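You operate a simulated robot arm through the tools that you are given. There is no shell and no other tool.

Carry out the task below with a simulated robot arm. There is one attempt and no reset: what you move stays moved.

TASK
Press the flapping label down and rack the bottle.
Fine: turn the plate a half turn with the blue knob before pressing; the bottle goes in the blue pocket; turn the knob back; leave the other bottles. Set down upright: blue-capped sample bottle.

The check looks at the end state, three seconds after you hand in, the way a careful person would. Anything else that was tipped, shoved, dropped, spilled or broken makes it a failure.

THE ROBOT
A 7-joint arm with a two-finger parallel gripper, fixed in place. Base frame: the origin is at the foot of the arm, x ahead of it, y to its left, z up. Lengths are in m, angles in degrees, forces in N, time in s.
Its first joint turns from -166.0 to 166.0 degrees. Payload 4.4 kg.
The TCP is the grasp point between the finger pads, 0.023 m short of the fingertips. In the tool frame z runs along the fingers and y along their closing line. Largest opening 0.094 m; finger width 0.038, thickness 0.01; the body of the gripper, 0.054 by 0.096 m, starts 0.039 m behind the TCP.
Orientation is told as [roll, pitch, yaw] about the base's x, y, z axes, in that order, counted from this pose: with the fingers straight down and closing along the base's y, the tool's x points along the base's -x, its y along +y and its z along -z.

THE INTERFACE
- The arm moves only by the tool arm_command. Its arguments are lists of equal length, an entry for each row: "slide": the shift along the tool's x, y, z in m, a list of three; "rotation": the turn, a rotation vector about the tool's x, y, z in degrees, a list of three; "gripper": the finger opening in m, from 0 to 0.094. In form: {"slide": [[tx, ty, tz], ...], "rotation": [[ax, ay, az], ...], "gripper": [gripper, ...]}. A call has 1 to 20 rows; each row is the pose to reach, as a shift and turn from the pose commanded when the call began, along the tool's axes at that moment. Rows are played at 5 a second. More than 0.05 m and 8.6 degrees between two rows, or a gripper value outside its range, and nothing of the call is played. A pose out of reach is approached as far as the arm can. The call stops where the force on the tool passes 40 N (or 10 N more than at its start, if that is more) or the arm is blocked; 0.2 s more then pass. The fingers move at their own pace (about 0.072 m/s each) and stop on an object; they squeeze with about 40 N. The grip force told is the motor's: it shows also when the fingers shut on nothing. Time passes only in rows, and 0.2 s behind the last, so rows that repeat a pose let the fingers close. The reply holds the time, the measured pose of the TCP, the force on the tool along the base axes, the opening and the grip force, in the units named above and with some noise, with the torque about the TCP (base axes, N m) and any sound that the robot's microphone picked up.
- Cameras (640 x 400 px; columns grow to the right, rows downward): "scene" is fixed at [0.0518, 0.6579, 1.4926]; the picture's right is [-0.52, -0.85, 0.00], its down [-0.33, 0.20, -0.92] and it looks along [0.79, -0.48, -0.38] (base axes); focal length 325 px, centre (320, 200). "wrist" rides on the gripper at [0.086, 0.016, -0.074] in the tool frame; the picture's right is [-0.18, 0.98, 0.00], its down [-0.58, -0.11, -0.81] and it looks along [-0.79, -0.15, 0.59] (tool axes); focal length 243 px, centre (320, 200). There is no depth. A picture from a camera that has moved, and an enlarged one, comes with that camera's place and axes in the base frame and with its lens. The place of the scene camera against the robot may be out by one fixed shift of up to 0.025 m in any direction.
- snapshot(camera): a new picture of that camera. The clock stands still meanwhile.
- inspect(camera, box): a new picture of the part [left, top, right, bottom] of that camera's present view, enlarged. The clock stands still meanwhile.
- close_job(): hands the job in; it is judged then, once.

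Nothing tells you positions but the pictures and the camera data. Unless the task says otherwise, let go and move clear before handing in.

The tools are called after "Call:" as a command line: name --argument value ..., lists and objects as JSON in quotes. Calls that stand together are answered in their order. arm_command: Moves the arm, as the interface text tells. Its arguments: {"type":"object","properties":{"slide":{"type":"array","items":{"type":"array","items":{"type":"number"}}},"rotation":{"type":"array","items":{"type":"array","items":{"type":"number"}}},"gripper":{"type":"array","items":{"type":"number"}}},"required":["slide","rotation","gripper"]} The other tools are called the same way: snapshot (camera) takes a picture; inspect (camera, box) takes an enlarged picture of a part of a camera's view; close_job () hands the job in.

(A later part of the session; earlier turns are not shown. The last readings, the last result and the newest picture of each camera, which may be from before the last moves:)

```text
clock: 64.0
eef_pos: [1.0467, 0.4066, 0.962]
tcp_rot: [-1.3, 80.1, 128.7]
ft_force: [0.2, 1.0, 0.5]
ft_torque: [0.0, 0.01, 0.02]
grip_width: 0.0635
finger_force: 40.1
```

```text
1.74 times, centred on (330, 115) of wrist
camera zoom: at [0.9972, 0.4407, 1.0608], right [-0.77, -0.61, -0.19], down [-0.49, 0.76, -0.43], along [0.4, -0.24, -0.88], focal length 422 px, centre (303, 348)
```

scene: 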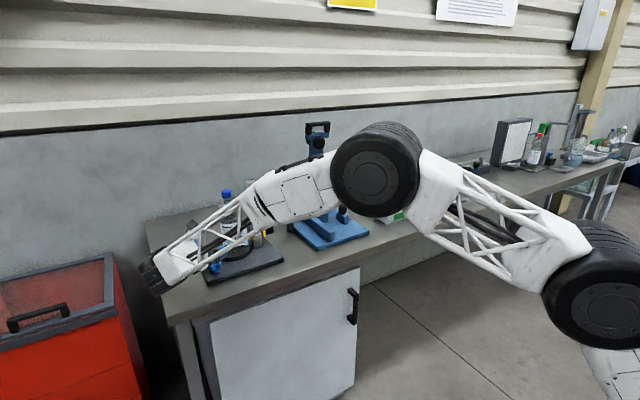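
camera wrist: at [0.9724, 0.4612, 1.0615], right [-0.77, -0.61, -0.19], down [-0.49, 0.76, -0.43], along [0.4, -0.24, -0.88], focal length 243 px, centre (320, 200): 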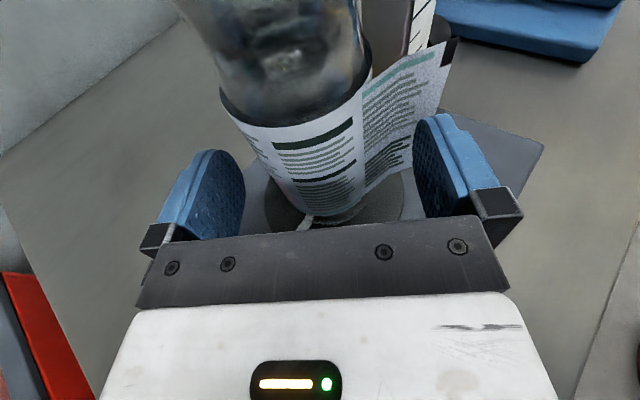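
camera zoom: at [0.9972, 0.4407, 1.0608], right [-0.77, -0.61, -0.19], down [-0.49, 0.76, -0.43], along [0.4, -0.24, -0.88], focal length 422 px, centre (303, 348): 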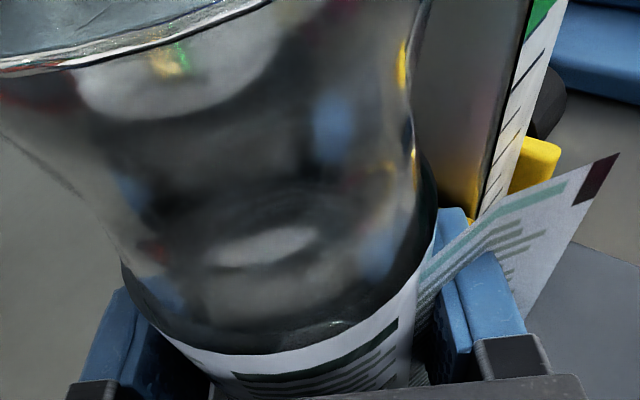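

The flap tip still sticks out past the outside of the finger, so the pad only caught its inner part. I'll release, back off, and press from outside the flap's tip instead, using the flat side of the closed fingers.

Call:
arm_command --slide '[[0, 0, 0], [0, 0, 0], [0, 0, 0], [0, 0, 0], [-0.0029, 0, -0.0198], [-0.0058, 0, -0.0396], [-0.0087, 0, -0.0593], [-0.0116, 0, -0.0791], [-0.0145, 0, -0.0989], [-0.0145, 0, -0.0989]]' --rotation '[[0, 0, 0], [0, 0, 0], [0, 0, 0], [0, 0, 0], [0, 0, 0], [0, 0, 0], [0, 0, 0], [0, 0, 0], [0, 0, 0], [0, 0, 0]]' --gripper '[0.068, 0.075, 0.085, 0.094, 0.094, 0.094, 0.094, 0.094, 0.094, 0.094]'

Call:
snapshot --camera "wrist"

Call:
inspect --camera "wrist" --box '[160, 0, 500, 230]'

```text
clock: 66.2
eef_pos: [0.9836, 0.4788, 0.9645]
tcp_rot: [-1.3, 80.1, 128.7]
ft_force: [-0.3, -0.6, 0.5]
ft_torque: [0.01, 0.0, 0.02]
grip_width: 0.0941
finger_force: 0.1
```

```text
taken
camera wrist: at [0.9327, 0.5147, 1.0627], right [-0.77, -0.61, -0.19], down [-0.49, 0.76, -0.43], along [0.4, -0.24, -0.88], focal length 243 px, centre (320, 200)
```

wrist: 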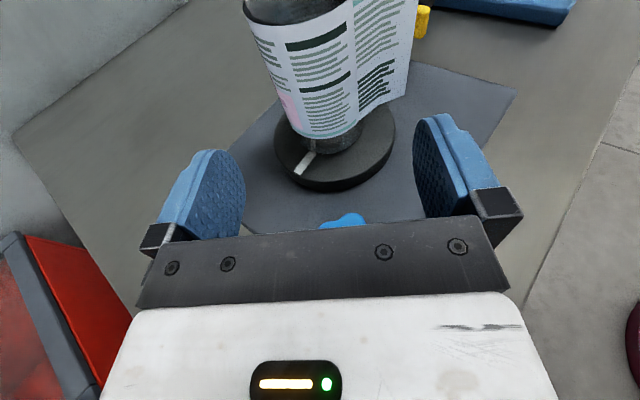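

```text
1.74 times, centred on (330, 115) of wrist
camera zoom: at [0.9327, 0.5147, 1.0627], right [-0.77, -0.61, -0.19], down [-0.49, 0.76, -0.43], along [0.4, -0.24, -0.88], focal length 422 px, centre (303, 348)
```

zoom: 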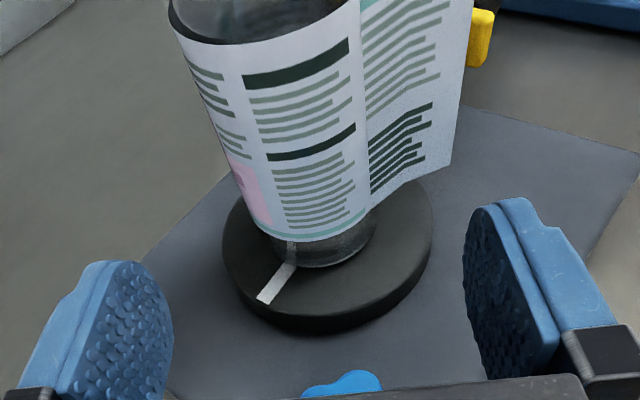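

The flap is unchanged. I'll shift sideways to the flap side, close the fingers, then advance alongside the bottle outside the flap tip.

Call:
arm_command --slide '[[0, 0.02, 0], [0, 0.04, 0], [0, 0.06, 0], [0, 0.085, 0], [0, 0.085, 0], [0, 0.085, 0], [0, 0.085, 0], [0.0043, 0.085, 0.0297], [0.0086, 0.085, 0.0593], [0.0129, 0.085, 0.089], [0.0145, 0.085, 0.0985], [0.0145, 0.085, 0.0985]]' --rotation '[[0, 0, 0], [0, 0, 0], [0, 0, 0], [0, 0, 0], [0, 0, 0], [0, 0, 0], [0, 0, 0], [0, 0, 0], [0, 0, 0], [0, 0, 0], [0, 0, 0], [0, 0, 0]]' --gripper '[0.08, 0.06, 0.04, 0.02, 0.0, 0.0, 0.0, 0.0, 0.0, 0.0, 0.0, 0.0]'

Call:
snapshot --camera "wrist"

Call:
inspect --camera "scene" --box '[180, 180, 300, 290]'

```text
clock: 68.8
eef_pos: [0.982, 0.351, 0.9614]
tcp_rot: [-1.4, 80.2, 128.8]
ft_force: [-0.3, 0.1, -0.5]
ft_torque: [-0.02, 0.01, 0.01]
grip_width: 0.0001
finger_force: 39.6
```

```text
taken
camera wrist: at [0.9323, 0.3864, 1.0597], right [-0.77, -0.61, -0.19], down [-0.49, 0.76, -0.43], along [0.4, -0.24, -0.88], focal length 243 px, centre (320, 200)
```

wrist: 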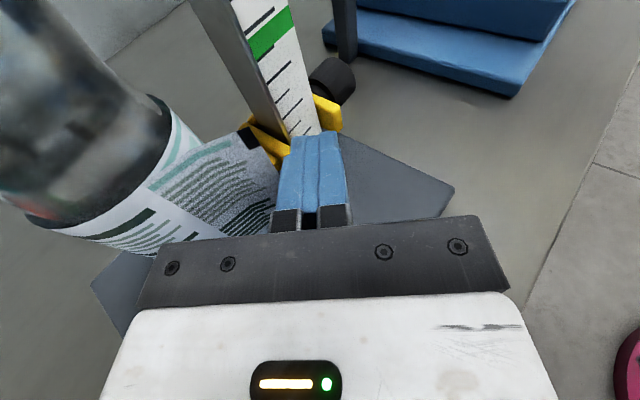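

```text
3.64 times, centred on (240, 235) of scene
camera zoom: at [0.0518, 0.6579, 1.4926], right [-0.52, -0.85, 0.0], down [-0.33, 0.2, -0.92], along [0.79, -0.48, -0.38], focal length 1180 px, centre (611, 73)
```

zoom: 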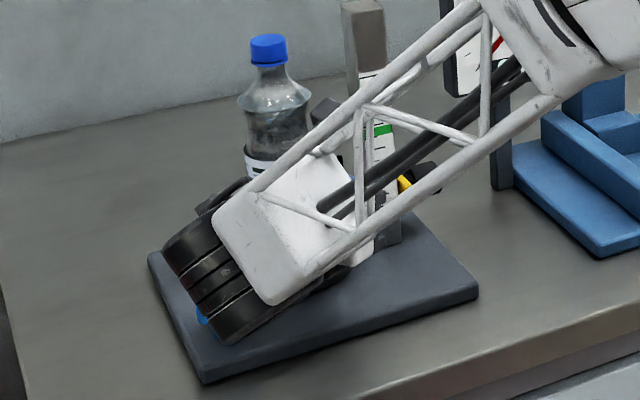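

The closed fingers now lie outside the flap tip. I'll sweep sideways toward the bottle, stopping well short of touching it, to see if the flap follows.

Call:
arm_command --slide '[[0, -0.008, 0], [0, -0.016, 0], [0, -0.024, 0], [0, -0.024, 0]]' --rotation '[[0, 0, 0], [0, 0, 0], [0, 0, 0], [0, 0, 0]]' --gripper '[0.0, 0.0, 0.0, 0.0]'

Call:
snapshot --camera "wrist"

Call:
inspect --camera "wrist" --box '[130, 60, 390, 240]'

```text
clock: 69.8
eef_pos: [1.0008, 0.3661, 0.9625]
tcp_rot: [-1.2, 80.0, 128.7]
ft_force: [-0.5, -0.5, -0.5]
ft_torque: [-0.03, 0.01, 0.0]
grip_width: 0.0
finger_force: 39.8
```

```text
taken
camera wrist: at [0.9497, 0.4013, 1.0596], right [-0.77, -0.61, -0.19], down [-0.49, 0.76, -0.43], along [0.4, -0.24, -0.88], focal length 243 px, centre (320, 200)
```

wrist: 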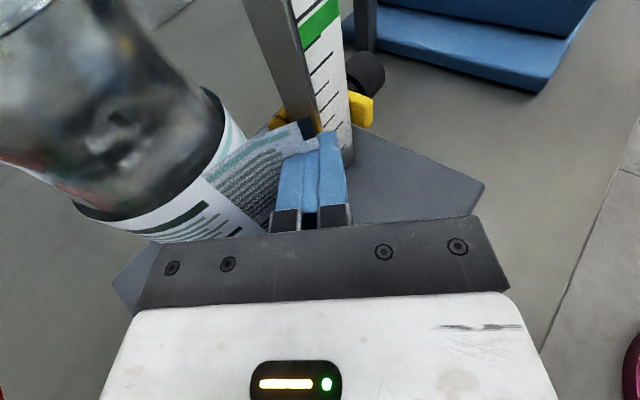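

```text
2.22 times, centred on (260, 150) of wrist
camera zoom: at [0.9497, 0.4013, 1.0596], right [-0.77, -0.61, -0.19], down [-0.49, 0.76, -0.43], along [0.4, -0.24, -0.88], focal length 539 px, centre (453, 311)
```

zoom: 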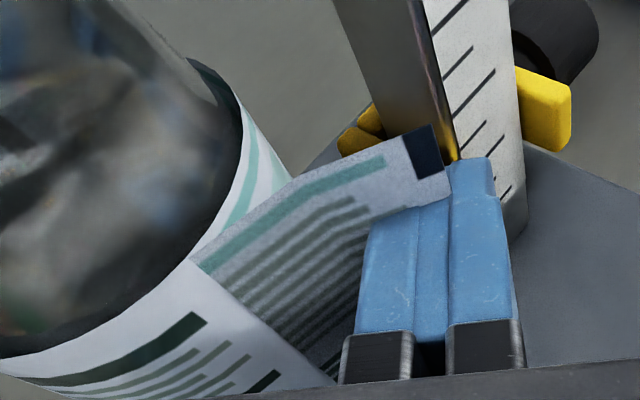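

Call:
arm_command --slide '[[0, -0.006, 0], [0, -0.012, 0], [0, -0.015, 0], [0, -0.017, 0], [0, -0.018, 0], [0, -0.018, 0]]' --rotation '[[0, 0, 0], [0, 0, 0], [0, 0, 0], [0, 0, 0], [0, 0, 0], [0, 0, 0]]' --gripper '[0.0, 0.0, 0.0, 0.0, 0.0, 0.0]'

Call:
inspect --camera "wrist" --box '[130, 60, 390, 240]'

```text
clock: 71.2
eef_pos: [1.0142, 0.3783, 0.9642]
tcp_rot: [-1.4, 80.1, 128.7]
ft_force: [-4.9, -2.4, 4.3]
ft_torque: [0.01, 0.07, 0.03]
grip_width: 0.0
finger_force: 39.7
```

```text
2.22 times, centred on (260, 150) of wrist
camera zoom: at [0.9643, 0.4132, 1.0606], right [-0.77, -0.61, -0.19], down [-0.49, 0.76, -0.43], along [0.4, -0.24, -0.88], focal length 539 px, centre (453, 311)
```

zoom: 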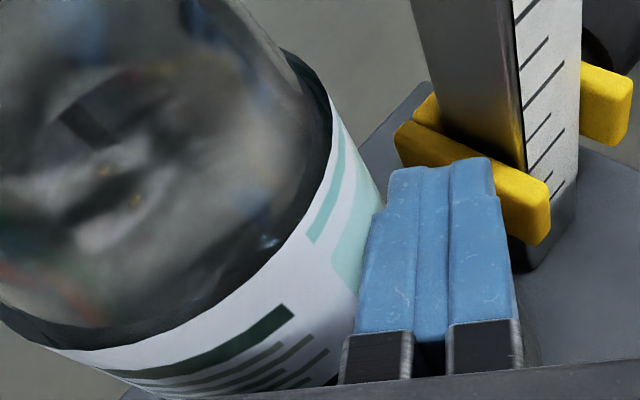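

The flap has folded flat against the bottle under a light push of about 5 N. I'll hold it briefly, back away sideways and verify it stays down.

Call:
arm_command --slide '[[0, 0, 0], [0, 0, 0], [0, 0, 0], [0, 0.003, 0], [0, 0.01, 0], [0, 0.02, 0], [0, 0.03, 0], [0, 0.03, 0]]' --rotation '[[0, 0, 0], [0, 0, 0], [0, 0, 0], [0, 0, 0], [0, 0, 0], [0, 0, 0], [0, 0, 0], [0, 0, 0]]' --gripper '[0.0, 0.0, 0.0, 0.0, 0.0, 0.0, 0.0, 0.0]'

Call:
snapshot --camera "wrist"

Call:
inspect --camera "wrist" --box '[60, 20, 390, 240]'

```text
clock: 73.0
eef_pos: [0.9916, 0.3588, 0.9619]
tcp_rot: [-1.3, 80.1, 128.8]
ft_force: [0.5, -0.5, -0.7]
ft_torque: [-0.01, 0.0, 0.05]
grip_width: 0.0
finger_force: 39.6
```

```text
taken
camera wrist: at [0.9413, 0.3945, 1.0604], right [-0.77, -0.61, -0.19], down [-0.49, 0.76, -0.43], along [0.4, -0.24, -0.88], focal length 243 px, centre (320, 200)
```

wrist: 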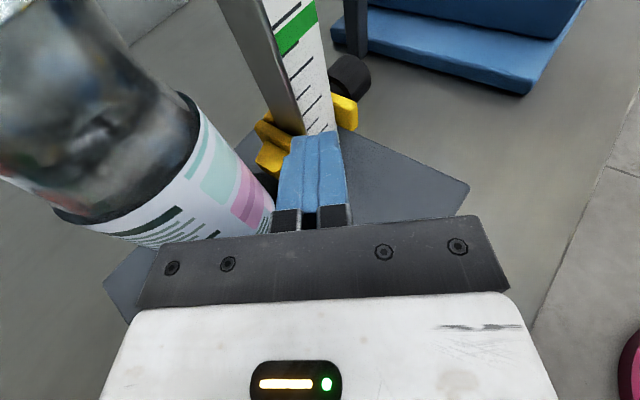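

```text
1.82 times, centred on (225, 130) of wrist
camera zoom: at [0.9413, 0.3945, 1.0604], right [-0.77, -0.61, -0.19], down [-0.49, 0.76, -0.43], along [0.4, -0.24, -0.88], focal length 441 px, centre (493, 327)
```

zoom: 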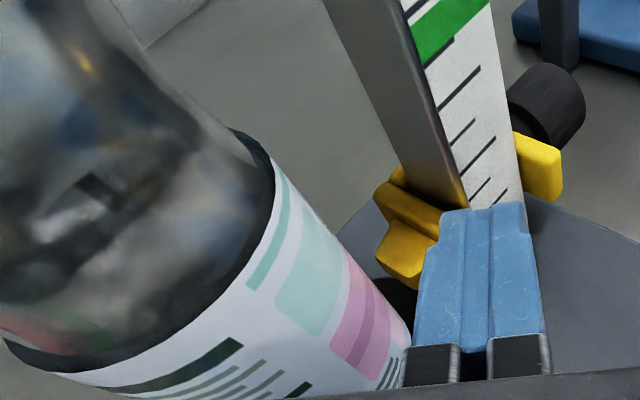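

It stays down, but I want a clear view of the label all round. I'll back off and look.

Call:
arm_command --slide '[[0, 0.01, 0], [-0.0029, 0.02, -0.0198], [-0.0058, 0.03, -0.0396], [-0.0087, 0.03, -0.0593], [-0.0116, 0.03, -0.0791], [-0.0145, 0.03, -0.0989], [-0.0174, 0.03, -0.1187], [-0.0174, 0.03, -0.1187]]' --rotation '[[0, 0, 0], [0, 0, 0], [0, 0, 0], [0, 0, 0], [0, 0, 0], [0, 0, 0], [0, 0, 0], [0, 0, 0]]' --gripper '[0.0, 0.0, 0.0, 0.0, 0.0, 0.0, 0.0, 0.0]'

Call:
snapshot --camera "wrist"

Call:
inspect --camera "scene" --box '[180, 170, 300, 290]'

```text
clock: 74.8
eef_pos: [0.8914, 0.4304, 0.9665]
tcp_rot: [-1.2, 80.1, 128.8]
ft_force: [0.0, -0.3, 0.7]
ft_torque: [-0.02, -0.03, -0.01]
grip_width: 0.0
finger_force: 39.7
```

```text
taken
camera wrist: at [0.8404, 0.4658, 1.0643], right [-0.77, -0.61, -0.19], down [-0.49, 0.76, -0.43], along [0.4, -0.24, -0.88], focal length 243 px, centre (320, 200)
```

wrist: 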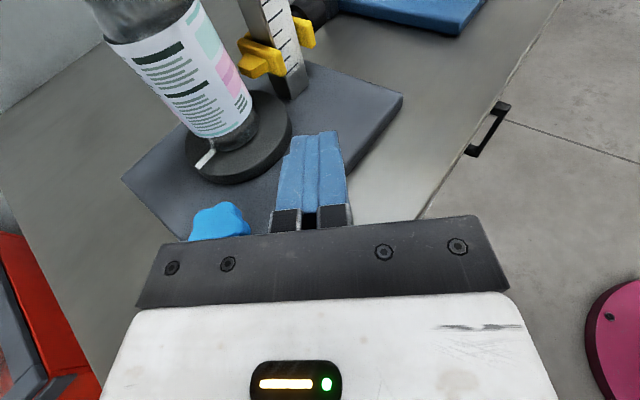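

```text
3.33 times, centred on (240, 230) of scene
camera zoom: at [0.0518, 0.6579, 1.4926], right [-0.52, -0.85, 0.0], down [-0.33, 0.2, -0.92], along [0.79, -0.48, -0.38], focal length 1082 px, centre (587, 100)
```

zoom: 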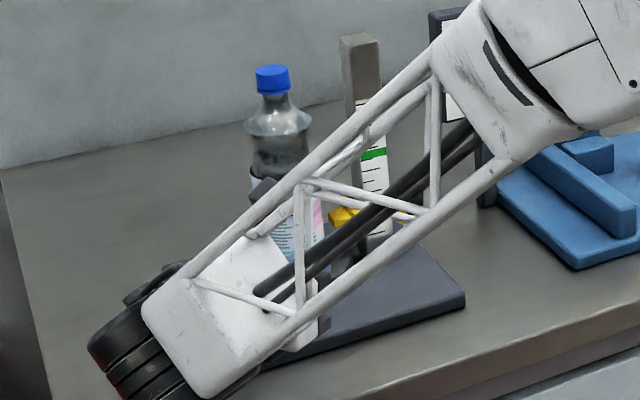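

Call:
inspect --camera "wrist" --box '[80, 0, 320, 190]'

```text
2.11 times, centred on (200, 95) of wrist
camera zoom: at [0.8404, 0.4658, 1.0643], right [-0.77, -0.61, -0.19], down [-0.49, 0.76, -0.43], along [0.4, -0.24, -0.88], focal length 511 px, centre (573, 421)
```

zoom: 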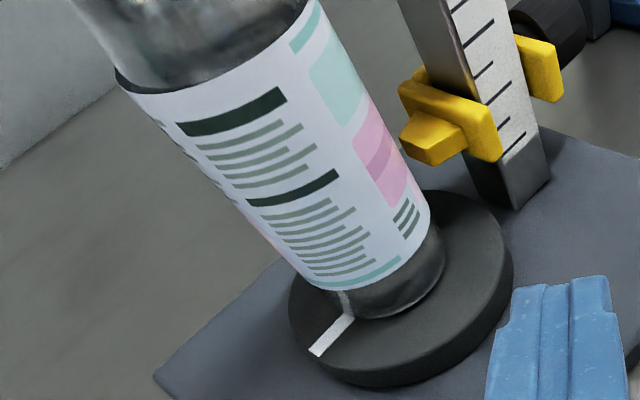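

The label is fully down with no flap, and the bottle still stands upright. Next I'll line up again to grasp the bottle, at about (1.053, 0.401), from the same direction with the fingers open.

Call:
arm_command --slide '[[0, -0.025, 0.005], [0, -0.05, 0.01], [0, -0.075, 0.018], [0, -0.105, 0.0263], [0, -0.105, 0.0263], [0, -0.105, 0.0263]]' --rotation '[[0, 0, 0], [0, 0, 0], [0, 0, 0], [0, 0, 0], [0, 0, 0], [0, 0, 0]]' --gripper '[0.03, 0.06, 0.09, 0.094, 0.094, 0.094]'

Call:
snapshot --camera "wrist"

Call:
inspect --camera "wrist" --box '[200, 0, 460, 170]'

```text
clock: 76.2
eef_pos: [0.9877, 0.479, 0.964]
tcp_rot: [-1.3, 80.0, 128.7]
ft_force: [0.9, -1.0, -0.1]
ft_torque: [0.01, -0.04, 0.0]
grip_width: 0.0941
finger_force: 0.1
```

```text
taken
camera wrist: at [0.9367, 0.5138, 1.0613], right [-0.77, -0.61, -0.19], down [-0.49, 0.76, -0.43], along [0.4, -0.24, -0.88], focal length 243 px, centre (320, 200)
```

wrist: 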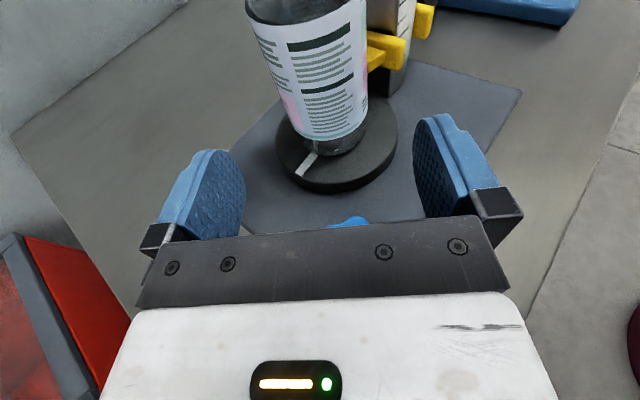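

```text
2.35 times, centred on (330, 85) of wrist
camera zoom: at [0.9367, 0.5138, 1.0613], right [-0.77, -0.61, -0.19], down [-0.49, 0.76, -0.43], along [0.4, -0.24, -0.88], focal length 571 px, centre (296, 471)
```

zoom: 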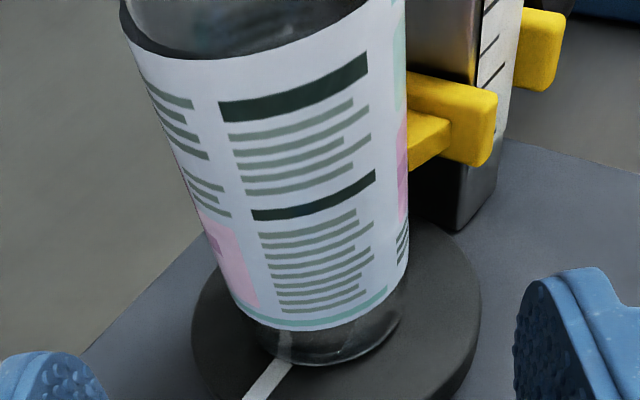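

The lateral alignment is within 1 mm. I'll advance to straddle the bottle and then grip.

Call:
arm_command --slide '[[0.006, 0, 0.025], [0.01, 0, 0.05], [0.015, 0, 0.075], [0.017, 0, 0.0885], [0.017, 0, 0.0885]]' --rotation '[[0, 0, 0], [0, 0, 0], [0, 0, 0], [0, 0, 0], [0, 0, 0]]' --gripper '[0.094, 0.094, 0.094, 0.094, 0.094]'

Call:
inspect --camera "wrist" --box '[160, 0, 500, 230]'

```text
clock: 77.4
eef_pos: [1.047, 0.4096, 0.9614]
tcp_rot: [-1.5, 80.2, 128.6]
ft_force: [-0.7, -0.4, -0.2]
ft_torque: [0.0, 0.0, -0.03]
grip_width: 0.094
finger_force: 0.1
```

```text
1.74 times, centred on (330, 115) of wrist
camera zoom: at [0.9964, 0.4453, 1.0587], right [-0.77, -0.61, -0.19], down [-0.49, 0.76, -0.43], along [0.4, -0.24, -0.88], focal length 422 px, centre (303, 348)
```

zoom: 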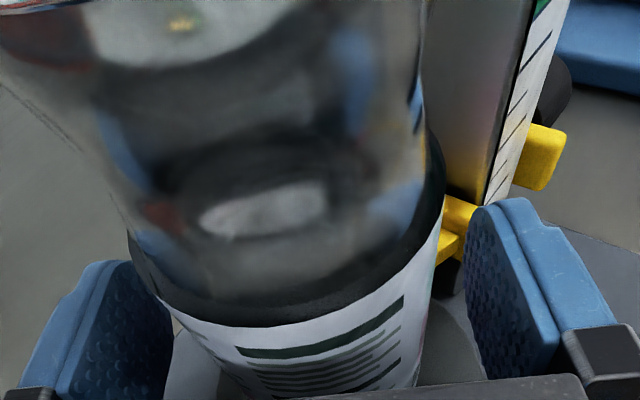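

Call:
arm_command --slide '[[0.0059, 0, -0.001], [0.0059, 0, -0.001], [0.0059, 0, -0.001], [0.0059, 0, -0.001], [0.0059, 0, -0.001], [0.0059, 0, -0.001], [0.0059, 0, -0.001], [0.0059, 0, -0.001]]' --rotation '[[0, 0, 0], [0, 0, 0], [0, 0, 0], [0, 0, 0], [0, 0, 0], [0, 0, 0], [0, 0, 0], [0, 0, 0]]' --gripper '[0.09, 0.08, 0.074, 0.07, 0.068, 0.067, 0.066, 0.065]'

```text
clock: 79.2
eef_pos: [1.0472, 0.4095, 0.9681]
tcp_rot: [-1.4, 80.0, 128.7]
ft_force: [-3.9, -2.3, 1.2]
ft_torque: [-0.17, 0.08, -0.02]
grip_width: 0.0668
finger_force: 2.0
```

Call:
arm_command --slide '[[0, 0.0007, 0], [0, 0.0007, 0], [0, 0.0007, 0], [0, 0.0007, 0], [0, 0.0007, 0]]' --rotation '[[0, 0, 0], [0, 0, 0], [0, 0, 0], [0, 0, 0], [0, 0, 0]]' --gripper '[0.065, 0.063, 0.06, 0.056, 0.056]'

Call:
inspect --camera "wrist" --box '[160, 0, 500, 230]'

```text
clock: 80.4
eef_pos: [1.0471, 0.4104, 0.9678]
tcp_rot: [-1.3, 80.1, 128.8]
ft_force: [0.6, 0.5, 0.1]
ft_torque: [0.11, 0.02, 0.01]
grip_width: 0.0639
finger_force: 39.6
```

```text
1.74 times, centred on (330, 115) of wrist
camera zoom: at [0.9963, 0.4449, 1.0656], right [-0.77, -0.61, -0.19], down [-0.49, 0.76, -0.43], along [0.4, -0.24, -0.88], focal length 422 px, centre (303, 348)
```

zoom: 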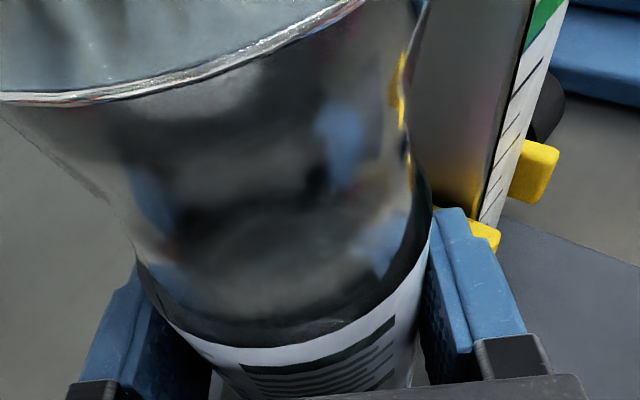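

Gripped at 40 N. I'll lift straight up.

Call:
arm_command --slide '[[0.0148, 0, -0.0026], [0.0394, 0, -0.0068], [0.069, 0, -0.0119], [0.0985, 0, -0.017], [0.1182, 0, -0.0204], [0.1182, 0, -0.0204]]' --rotation '[[0, 0, 0], [0, 0, 0], [0, 0, 0], [0, 0, 0], [0, 0, 0], [0, 0, 0]]' --gripper '[0.056, 0.056, 0.056, 0.056, 0.056, 0.056]'

Call:
snapshot --camera "wrist"

Call:
snapshot --camera "scene"

```text
clock: 81.8
eef_pos: [1.0445, 0.4072, 1.0868]
tcp_rot: [-1.4, 80.1, 128.7]
ft_force: [-0.1, 1.0, -4.7]
ft_torque: [0.0, 0.04, 0.01]
grip_width: 0.0637
finger_force: 39.2
```

```text
taken
camera wrist: at [0.9936, 0.4433, 1.1861], right [-0.77, -0.61, -0.19], down [-0.49, 0.76, -0.43], along [0.4, -0.24, -0.88], focal length 243 px, centre (320, 200)
```

wrist: 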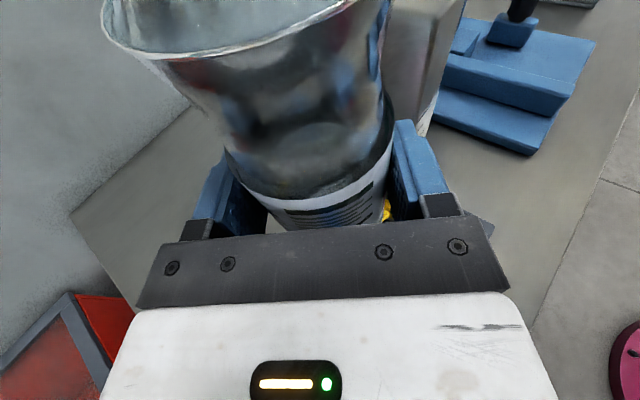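

```text
taken
```

scene: 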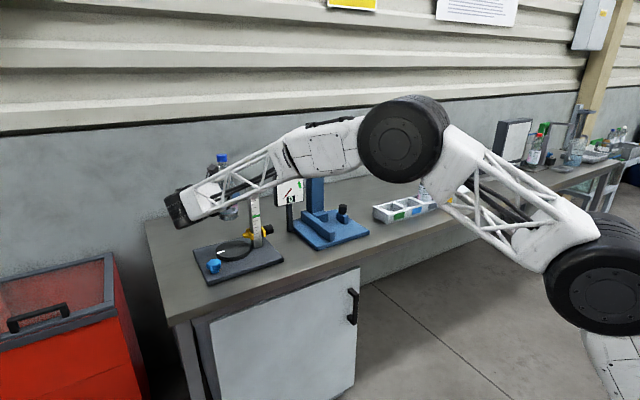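

The bottle is lifted cleanly. I'll retreat toward the robot, away from the posts, before crossing over to the rack.

Call:
arm_command --slide '[[-0.0047, 0.0327, -0.0273], [-0.0094, 0.0655, -0.0545], [-0.0141, 0.0982, -0.0818], [-0.0187, 0.131, -0.109], [-0.0234, 0.1637, -0.1363], [-0.0281, 0.1965, -0.1635], [-0.0327, 0.2292, -0.1908], [-0.0327, 0.2292, -0.1908]]' --rotation '[[0, 0, 0], [0, 0, 0], [0, 0, 0], [0, 0, 0], [0, 0, 0], [0, 0, 0], [0, 0, 0], [0, 0, 0]]' --gripper '[0.056, 0.056, 0.056, 0.056, 0.056, 0.056, 0.056, 0.056]'

Call:
snapshot --camera "scene"

```text
clock: 83.6
eef_pos: [0.7473, 0.4089, 1.087]
tcp_rot: [-1.3, 80.1, 128.7]
ft_force: [-0.1, 1.0, -5.1]
ft_torque: [0.0, 0.01, 0.05]
grip_width: 0.0639
finger_force: 39.9
```

```text
taken
```

scene: 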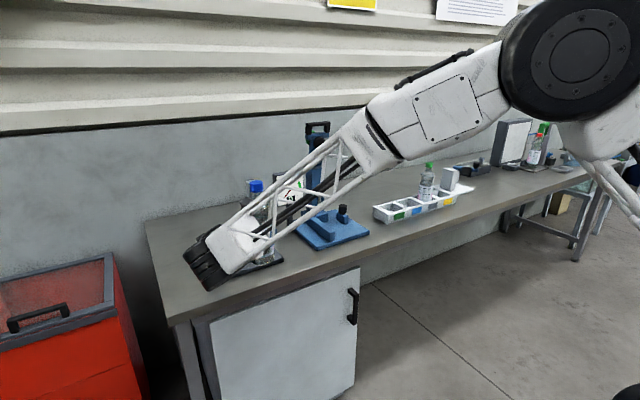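

Call:
arm_command --slide '[[0.0056, 0.0276, 0.0322], [0.0111, 0.0553, 0.0645], [0.0167, 0.0829, 0.0967], [0.0223, 0.1106, 0.1289], [0.0279, 0.1382, 0.1611], [0.0334, 0.1659, 0.1934], [0.039, 0.1935, 0.2256], [0.0446, 0.2211, 0.2578], [0.0501, 0.2488, 0.2901], [0.0557, 0.2764, 0.3223], [0.0613, 0.3041, 0.3545], [0.0669, 0.3317, 0.3867], [0.0724, 0.3594, 0.419], [0.078, 0.387, 0.4512], [0.078, 0.387, 0.4512]]' --rotation '[[0, 0, 0], [0, 0, 0], [0, 0, 0], [0, 0, 0], [0, 0, 0], [0, 0, 0], [0, 0, 0], [0, 0, 0], [0, 0, 0], [0, 0, 0], [0, 0, 0], [0, 0, 0], [0, 0, 0], [0, 0, 0], [0, 0, 0]]' --gripper '[0.056, 0.056, 0.056, 0.056, 0.056, 0.056, 0.056, 0.056, 0.056, 0.056, 0.056, 0.056, 0.056, 0.056, 0.056]'

Call:
snapshot --camera "scene"

Call:
snapshot --camera "wrist"

```text
clock: 86.8
eef_pos: [0.7435, -0.1902, 1.0839]
tcp_rot: [-1.4, 80.2, 128.7]
ft_force: [-0.6, 0.4, -5.2]
ft_torque: [0.01, 0.0, 0.0]
grip_width: 0.0636
finger_force: 39.7
```

```text
taken
```

scene: 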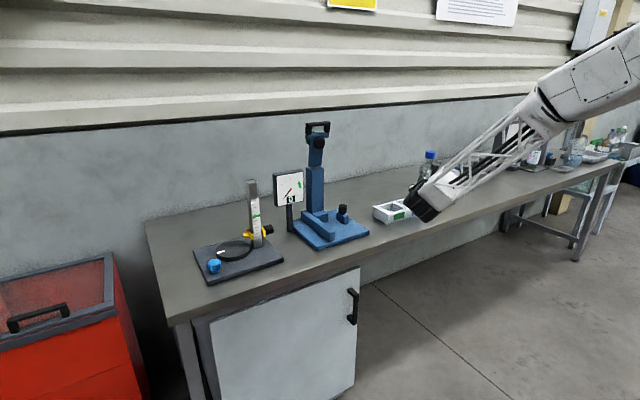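

```text
taken
camera wrist: at [0.6939, -0.1546, 1.1824], right [-0.77, -0.61, -0.19], down [-0.49, 0.76, -0.43], along [0.4, -0.24, -0.88], focal length 243 px, centre (320, 200)
```

wrist: 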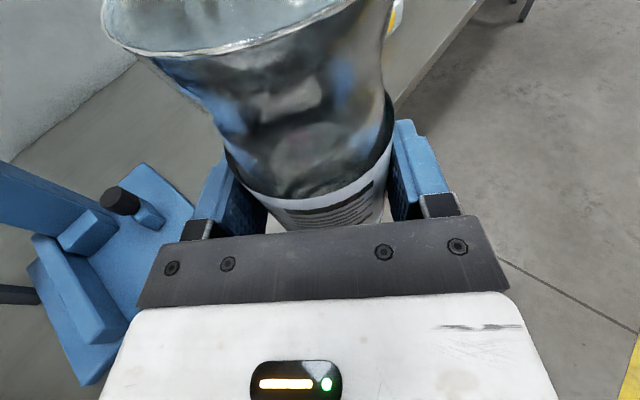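

The bottle blocks the view straight ahead, so I'll move further right to see the rack in the left part of the wrist image.

Call:
arm_command --slide '[[0.0054, 0.0266, 0.031], [0.0107, 0.0532, 0.0621], [0.0161, 0.0798, 0.0931], [0.0215, 0.1065, 0.1241], [0.0268, 0.1331, 0.1551], [0.0322, 0.1597, 0.1862], [0.0375, 0.1863, 0.2172], [0.0429, 0.2129, 0.2482], [0.0429, 0.2129, 0.2482]]' --rotation '[[0, 0, 0], [0, 0, 0], [0, 0, 0], [0, 0, 0], [0, 0, 0], [0, 0, 0], [0, 0, 0], [0, 0, 0], [0, 0, 0]]' --gripper '[0.056, 0.056, 0.056, 0.056, 0.056, 0.056, 0.056, 0.056, 0.056]'

Call:
snapshot --camera "wrist"

Call:
snapshot --camera "scene"

```text
clock: 88.8
eef_pos: [0.7407, -0.5227, 1.0832]
tcp_rot: [-1.2, 80.2, 128.7]
ft_force: [0.9, 0.6, -4.7]
ft_torque: [0.03, 0.05, -0.01]
grip_width: 0.0636
finger_force: 40.0
```

```text
taken
camera wrist: at [0.6908, -0.4868, 1.1817], right [-0.77, -0.61, -0.18], down [-0.49, 0.76, -0.43], along [0.4, -0.24, -0.88], focal length 243 px, centre (320, 200)
```

wrist: 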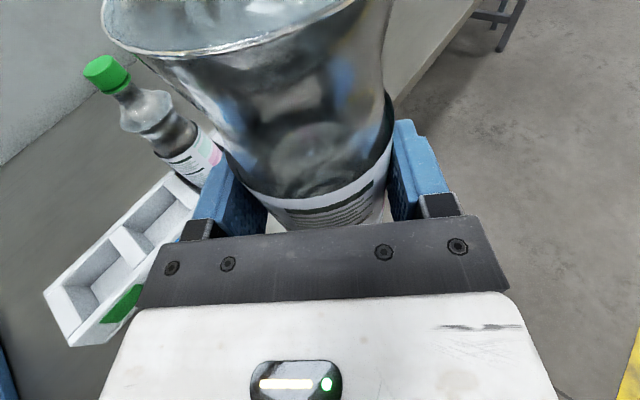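

```text
taken
```

scene: 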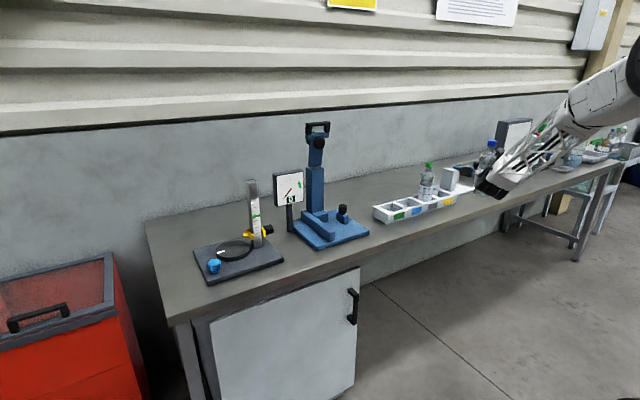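

Call:
inspect --camera "wrist" --box '[20, 150, 220, 350]'

Call:
inspect --camera "scene" --box '[360, 160, 480, 235]'

```text
2.00 times, centred on (120, 250) of wrist
camera zoom: at [0.6908, -0.4868, 1.1817], right [-0.77, -0.61, -0.18], down [-0.49, 0.76, -0.43], along [0.4, -0.24, -0.88], focal length 485 px, centre (720, 100)
```

zoom: 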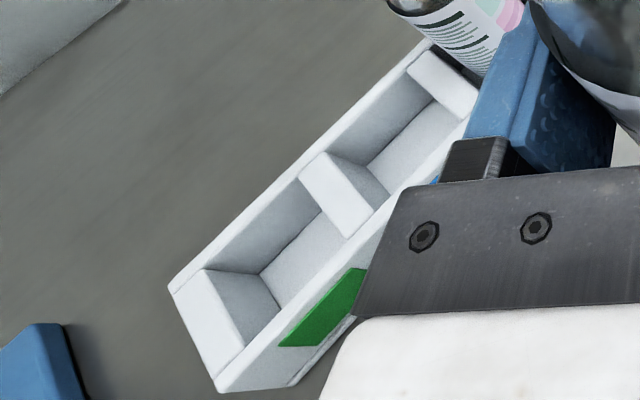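

```text
5.33 times, centred on (420, 198) of scene
camera zoom: at [0.0518, 0.6579, 1.4926], right [-0.52, -0.85, 0.0], down [-0.33, 0.2, -0.92], along [0.79, -0.48, -0.38], focal length 1731 px, centre (-213, 213)
```

zoom: 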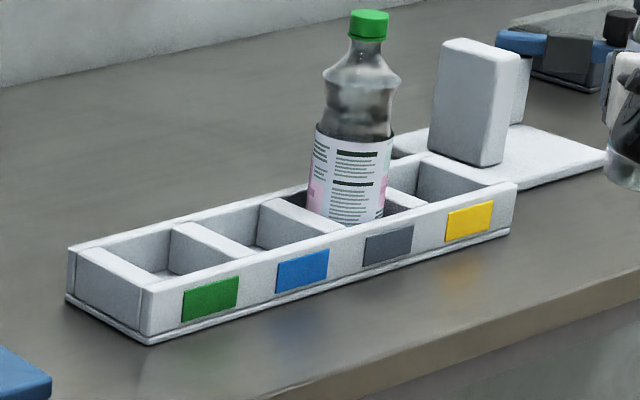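

I've cross-checked the rack from several views: the blue pocket's opening is about 78 mm wide, centred near (1.010, −0.409), with the rack top at z≈0.895. The held bottle's axis sits about 9 mm ahead of the TCP. I'll move over the blue pocket at height.

Call:
arm_command --slide '[[-0.0053, -0.0262, -0.0305], [-0.0105, -0.0523, -0.061], [-0.0158, -0.0785, -0.0915], [-0.011, -0.1122, -0.0635], [-0.0062, -0.1459, -0.0354], [-0.0014, -0.1796, -0.0074], [0.0034, -0.2132, 0.0206], [0.0082, -0.2469, 0.0487], [0.013, -0.2806, 0.0767], [0.013, -0.2806, 0.0767]]' --rotation '[[0, 0, 0], [0, 0, 0], [0, 0, 0], [0, 0, 0], [0, 0, 0], [0, 0, 0], [0, 0, 0], [0, 0, 0], [0, 0, 0], [0, 0, 0]]' --gripper '[0.056, 0.056, 0.056, 0.056, 0.056, 0.056, 0.056, 0.056, 0.056, 0.056]'

Call:
snapshot --camera "wrist"

Call:
inspect --camera "scene" --box '[350, 130, 490, 240]'

```text
clock: 91.0
eef_pos: [1.0058, -0.4001, 1.0874]
tcp_rot: [-1.4, 80.1, 128.8]
ft_force: [0.2, -0.1, -5.1]
ft_torque: [0.05, 0.05, 0.0]
grip_width: 0.0638
finger_force: 40.3
```

```text
taken
camera wrist: at [0.9549, -0.3644, 1.1846], right [-0.77, -0.61, -0.19], down [-0.49, 0.76, -0.43], along [0.4, -0.24, -0.88], focal length 243 px, centre (320, 200)
```

wrist: 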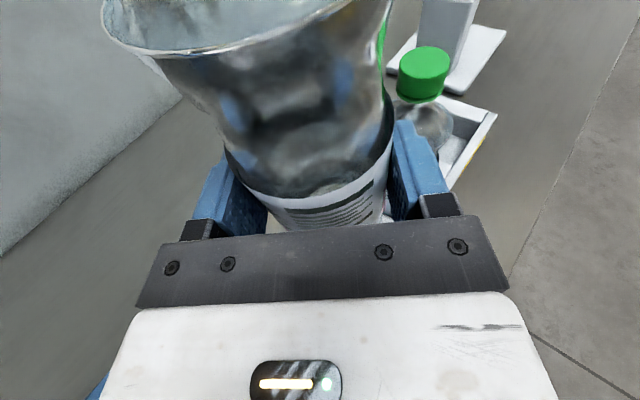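

```text
3.64 times, centred on (420, 185) of scene
camera zoom: at [0.0518, 0.6579, 1.4926], right [-0.52, -0.85, 0.0], down [-0.33, 0.2, -0.92], along [0.79, -0.48, -0.38], focal length 1180 px, centre (-44, 254)
```

zoom: 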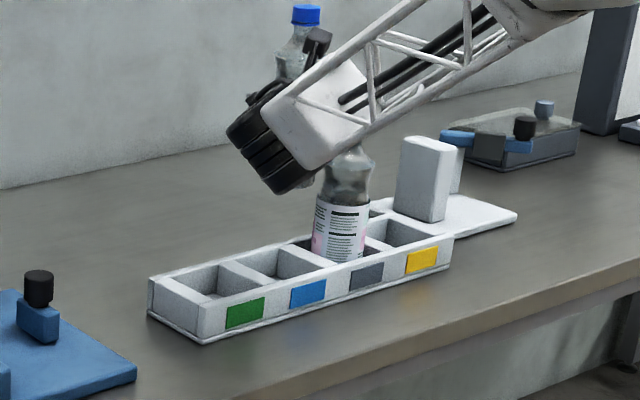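

Call:
inspect --camera "scene" --box '[385, 185, 455, 230]'

Call:
inspect --camera "scene" --box '[400, 110, 470, 180]'

```text
8.89 times, centred on (420, 208) of scene
camera zoom: at [0.0518, 0.6579, 1.4926], right [-0.52, -0.85, 0.0], down [-0.33, 0.2, -0.92], along [0.79, -0.48, -0.38], focal length 2885 px, centre (-569, 133)
```

zoom: 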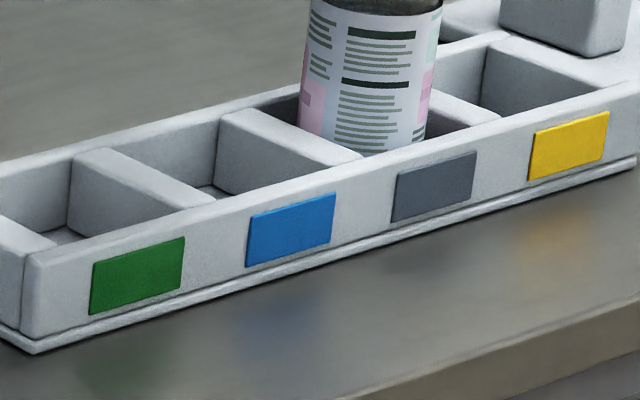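

```text
5.71 times, centred on (435, 145) of scene
camera zoom: at [0.0518, 0.6579, 1.4926], right [-0.52, -0.85, 0.0], down [-0.33, 0.2, -0.92], along [0.79, -0.48, -0.38], focal length 1855 px, centre (-337, 514)
```

zoom: 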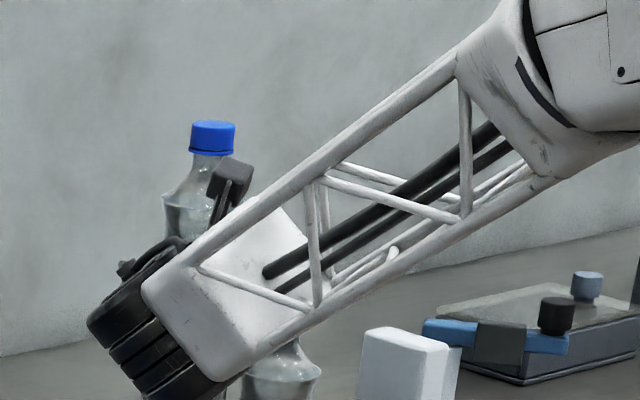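

The scene view agrees: the bottle axis and the blue pocket centre line up within about a millimetre sideways. I'll lower until the bottle's bottom is just above the rack top.

Call:
arm_command --slide '[[-0.0246, 0, 0.0043], [-0.0492, 0, 0.0085], [-0.0739, 0, 0.0128], [-0.0916, 0, 0.0158], [-0.0916, 0, 0.0158]]' --rotation '[[0, 0, 0], [0, 0, 0], [0, 0, 0], [0, 0, 0], [0, 0, 0]]' --gripper '[0.056, 0.056, 0.056, 0.056, 0.056]'

Call:
inspect --camera "scene" --box '[380, 140, 470, 235]'

Call:
snapshot --camera "wrist"

```text
clock: 92.2
eef_pos: [1.0086, -0.399, 0.994]
tcp_rot: [-1.4, 80.0, 128.7]
ft_force: [0.2, 0.2, -4.6]
ft_torque: [0.03, 0.01, 0.01]
grip_width: 0.0637
finger_force: 39.4
```

```text
4.21 times, centred on (425, 188) of scene
camera zoom: at [0.0518, 0.6579, 1.4926], right [-0.52, -0.85, 0.0], down [-0.33, 0.2, -0.92], along [0.79, -0.48, -0.38], focal length 1366 px, centre (-122, 253)
```

zoom: 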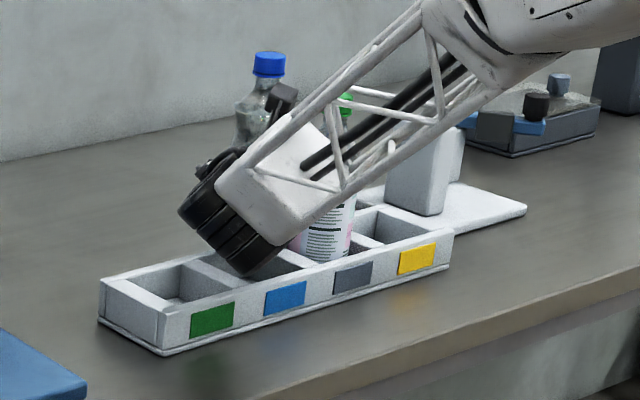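

```text
taken
camera wrist: at [0.9583, -0.3635, 1.0924], right [-0.77, -0.61, -0.19], down [-0.49, 0.76, -0.43], along [0.4, -0.24, -0.88], focal length 243 px, centre (320, 200)
```

wrist: 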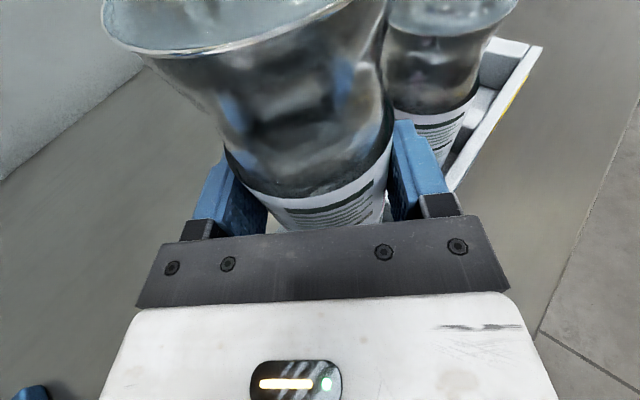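

Call:
arm_command --slide '[[-0.0059, 0, 0.001], [-0.0118, 0, 0.002], [-0.0167, 0, 0.0029], [-0.0167, 0, 0.0029]]' --rotation '[[0, 0, 0], [0, 0, 0], [0, 0, 0], [0, 0, 0]]' --gripper '[0.056, 0.056, 0.056, 0.056]'

```text
clock: 93.2
eef_pos: [1.0083, -0.3995, 0.9778]
tcp_rot: [-1.3, 80.1, 128.9]
ft_force: [0.2, 1.0, -4.4]
ft_torque: [0.03, 0.03, -0.01]
grip_width: 0.0637
finger_force: 39.8
```

Call:
arm_command --slide '[[-0.003, 0, 0.0005], [-0.0059, 0, 0.001], [-0.0059, 0, 0.001]]' --rotation '[[0, 0, 0], [0, 0, 0], [0, 0, 0]]' --gripper '[0.056, 0.056, 0.056]'

```text
clock: 94.0
eef_pos: [1.008, -0.3992, 0.9707]
tcp_rot: [-1.3, 80.1, 128.8]
ft_force: [0.2, -0.5, -5.0]
ft_torque: [0.02, 0.06, 0.01]
grip_width: 0.0636
finger_force: 40.1
```

Call:
arm_command --slide '[[-0.004, 0, 0.0007], [-0.0079, 0, 0.0014], [-0.0079, 0, 0.0014]]' --rotation '[[0, 0, 0], [0, 0, 0], [0, 0, 0]]' --gripper '[0.056, 0.056, 0.056]'

Call:
inspect --camera "scene" --box '[380, 150, 470, 235]'

```text
clock: 94.8
eef_pos: [1.0088, -0.3991, 0.9616]
tcp_rot: [-1.4, 80.1, 128.6]
ft_force: [0.1, 0.5, -4.6]
ft_torque: [0.03, 0.01, -0.02]
grip_width: 0.0634
finger_force: 40.0
```

```text
4.71 times, centred on (425, 192) of scene
camera zoom: at [0.0518, 0.6579, 1.4926], right [-0.52, -0.85, 0.0], down [-0.33, 0.2, -0.92], along [0.79, -0.48, -0.38], focal length 1527 px, centre (-174, 235)
```

zoom: 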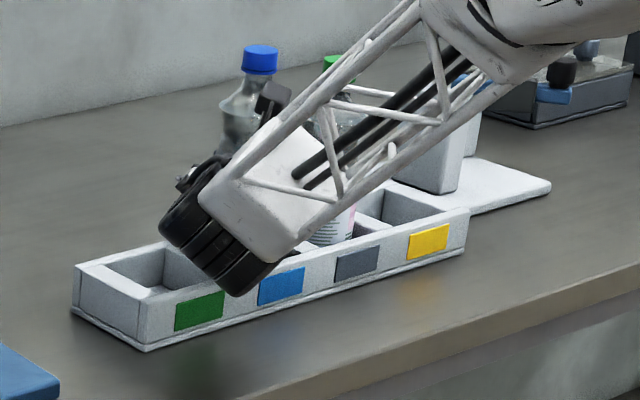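

The bottle is inside the pocket without touching the walls. I'll keep lowering gently until it seats.

Call:
arm_command --slide '[[-0.003, 0, 0.0005], [-0.0059, 0, 0.001], [-0.0059, 0, 0.001]]' --rotation '[[0, 0, 0], [0, 0, 0], [0, 0, 0]]' --gripper '[0.056, 0.056, 0.056]'

Call:
arm_command --slide '[[-0.002, 0, 0.0003], [-0.0039, 0, 0.0007], [-0.0039, 0, 0.0007]]' --rotation '[[0, 0, 0], [0, 0, 0], [0, 0, 0]]' --gripper '[0.056, 0.056, 0.056]'

```text
clock: 95.6
eef_pos: [1.0085, -0.3995, 0.9565]
tcp_rot: [-1.3, 80.1, 128.7]
ft_force: [0.6, 0.0, -5.3]
ft_torque: [0.04, 0.02, 0.01]
grip_width: 0.0639
finger_force: 40.0
```

```text
clock: 96.4
eef_pos: [1.0066, -0.3981, 0.9527]
tcp_rot: [-1.2, 80.1, 128.9]
ft_force: [-0.3, -0.1, -5.5]
ft_torque: [0.04, 0.05, 0.01]
grip_width: 0.0639
finger_force: 40.2
```

Call:
arm_command --slide '[[-0.0015, 0, 0.0003], [-0.003, 0, 0.0005], [-0.003, 0, 0.0005]]' --rotation '[[0, 0, 0], [0, 0, 0], [0, 0, 0]]' --gripper '[0.056, 0.056, 0.056]'

Call:
arm_command --slide '[[-0.001, 0, 0.0002], [-0.002, 0, 0.0003], [-0.002, 0, 0.0003]]' --rotation '[[0, 0, 0], [0, 0, 0], [0, 0, 0]]' --gripper '[0.056, 0.056, 0.056]'

```text
clock: 97.2
eef_pos: [1.0089, -0.3993, 0.9479]
tcp_rot: [-1.3, 80.1, 128.6]
ft_force: [-0.4, 0.0, -5.0]
ft_torque: [0.04, 0.02, 0.04]
grip_width: 0.0637
finger_force: 40.0
```

```text
clock: 98.0
eef_pos: [1.0073, -0.398, 0.9481]
tcp_rot: [-1.4, 80.1, 128.8]
ft_force: [0.2, -1.2, -5.5]
ft_torque: [0.07, 0.04, -0.01]
grip_width: 0.0636
finger_force: 39.9
```

Call:
arm_command --slide '[[-0.001, 0, 0.0002], [-0.002, 0, 0.0003], [-0.002, 0, 0.0003]]' --rotation '[[0, 0, 0], [0, 0, 0], [0, 0, 0]]' --gripper '[0.056, 0.056, 0.056]'

Call:
arm_command --slide '[[-0.001, 0, 0.0002], [-0.002, 0, 0.0003], [-0.002, 0, 0.0003]]' --rotation '[[0, 0, 0], [0, 0, 0], [0, 0, 0]]' --gripper '[0.056, 0.056, 0.056]'

```text
clock: 98.8
eef_pos: [1.0078, -0.3981, 0.9447]
tcp_rot: [-1.4, 80.2, 128.8]
ft_force: [-0.7, -0.1, -5.5]
ft_torque: [0.02, 0.03, 0.0]
grip_width: 0.064
finger_force: 40.0
```

```text
clock: 99.6
eef_pos: [1.0079, -0.3986, 0.943]
tcp_rot: [-1.3, 80.1, 128.7]
ft_force: [-0.1, -0.1, -5.2]
ft_torque: [0.04, 0.01, 0.0]
grip_width: 0.0635
finger_force: 39.9
```

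Call:
arm_command --slide '[[-0.001, 0, 0.0002], [-0.002, 0, 0.0003], [-0.002, 0, 0.0003]]' --rotation '[[0, 0, 0], [0, 0, 0], [0, 0, 0]]' --gripper '[0.056, 0.056, 0.056]'

Call:
arm_command --slide '[[-0.001, 0, 0.0002], [-0.002, 0, 0.0003], [-0.002, 0, 0.0003]]' --rotation '[[0, 0, 0], [0, 0, 0], [0, 0, 0]]' --gripper '[0.056, 0.056, 0.056]'

Call:
inspect --camera "scene" --box '[380, 150, 470, 235]'

```text
clock: 100.4
eef_pos: [1.0081, -0.3982, 0.9413]
tcp_rot: [-1.3, 80.1, 128.7]
ft_force: [-1.0, 0.5, -4.6]
ft_torque: [0.05, 0.03, 0.04]
grip_width: 0.0637
finger_force: 39.6
```

```text
clock: 101.2
eef_pos: [1.0078, -0.399, 0.939]
tcp_rot: [-1.6, 80.2, 128.5]
ft_force: [-5.2, -0.1, 9.4]
ft_torque: [0.47, 0.87, 0.15]
grip_width: 0.0635
finger_force: 40.3
```

```text
4.71 times, centred on (425, 192) of scene
camera zoom: at [0.0518, 0.6579, 1.4926], right [-0.52, -0.85, 0.0], down [-0.33, 0.2, -0.92], along [0.79, -0.48, -0.38], focal length 1527 px, centre (-174, 235)
```

zoom: 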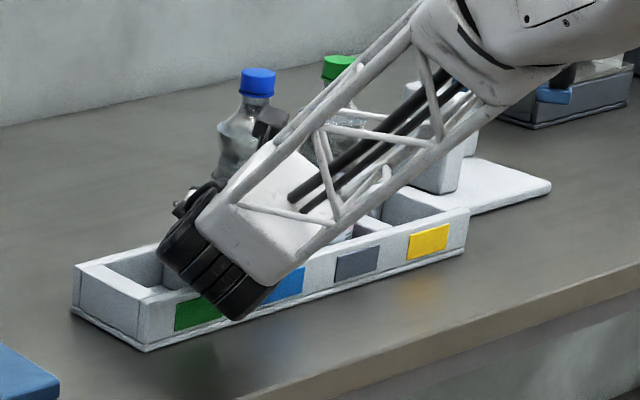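

The bottle has seated: the force jumped from −5 N to +9 N, and its cap is level with the neighbour's. I'll relieve the push slightly and open the fingers gently.

Call:
arm_command --slide '[[0.001, 0, -0.0002], [0.001, 0, -0.0002], [0.001, 0, -0.0002], [0.001, 0, -0.0002], [0.001, 0, -0.0002], [0.001, 0, -0.0002], [0.001, 0, -0.0002]]' --rotation '[[0, 0, 0], [0, 0, 0], [0, 0, 0], [0, 0, 0], [0, 0, 0], [0, 0, 0], [0, 0, 0]]' --gripper '[0.063, 0.065, 0.067, 0.07, 0.076, 0.084, 0.09]'

Call:
snapshot --camera "wrist"

Call:
inspect --camera "scene" --box '[380, 150, 470, 235]'

```text
clock: 102.8
eef_pos: [1.0084, -0.3973, 0.9404]
tcp_rot: [-1.4, 80.1, 128.7]
ft_force: [0.0, 0.4, -0.4]
ft_torque: [-0.03, 0.0, 0.0]
grip_width: 0.09
finger_force: 0.0
```

```text
taken
camera wrist: at [0.9572, -0.3628, 1.0378], right [-0.77, -0.61, -0.19], down [-0.49, 0.76, -0.43], along [0.4, -0.24, -0.88], focal length 243 px, centre (320, 200)
```

wrist: 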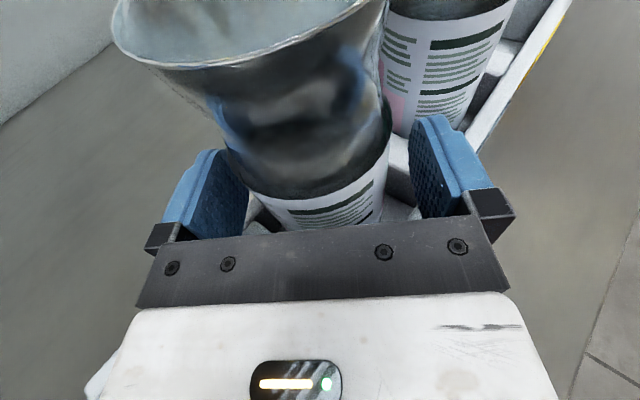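

```text
4.71 times, centred on (425, 192) of scene
camera zoom: at [0.0518, 0.6579, 1.4926], right [-0.52, -0.85, 0.0], down [-0.33, 0.2, -0.92], along [0.79, -0.48, -0.38], focal length 1527 px, centre (-174, 235)
```

zoom: 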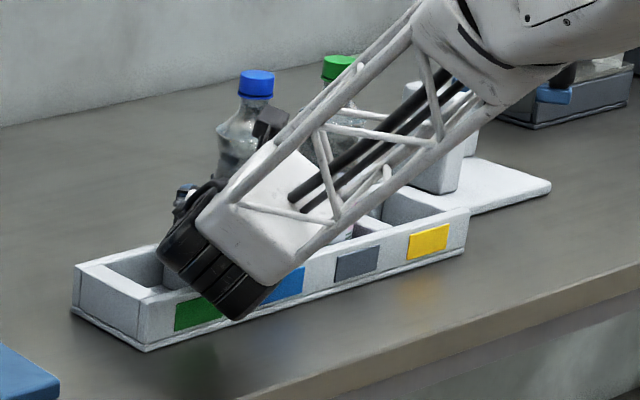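

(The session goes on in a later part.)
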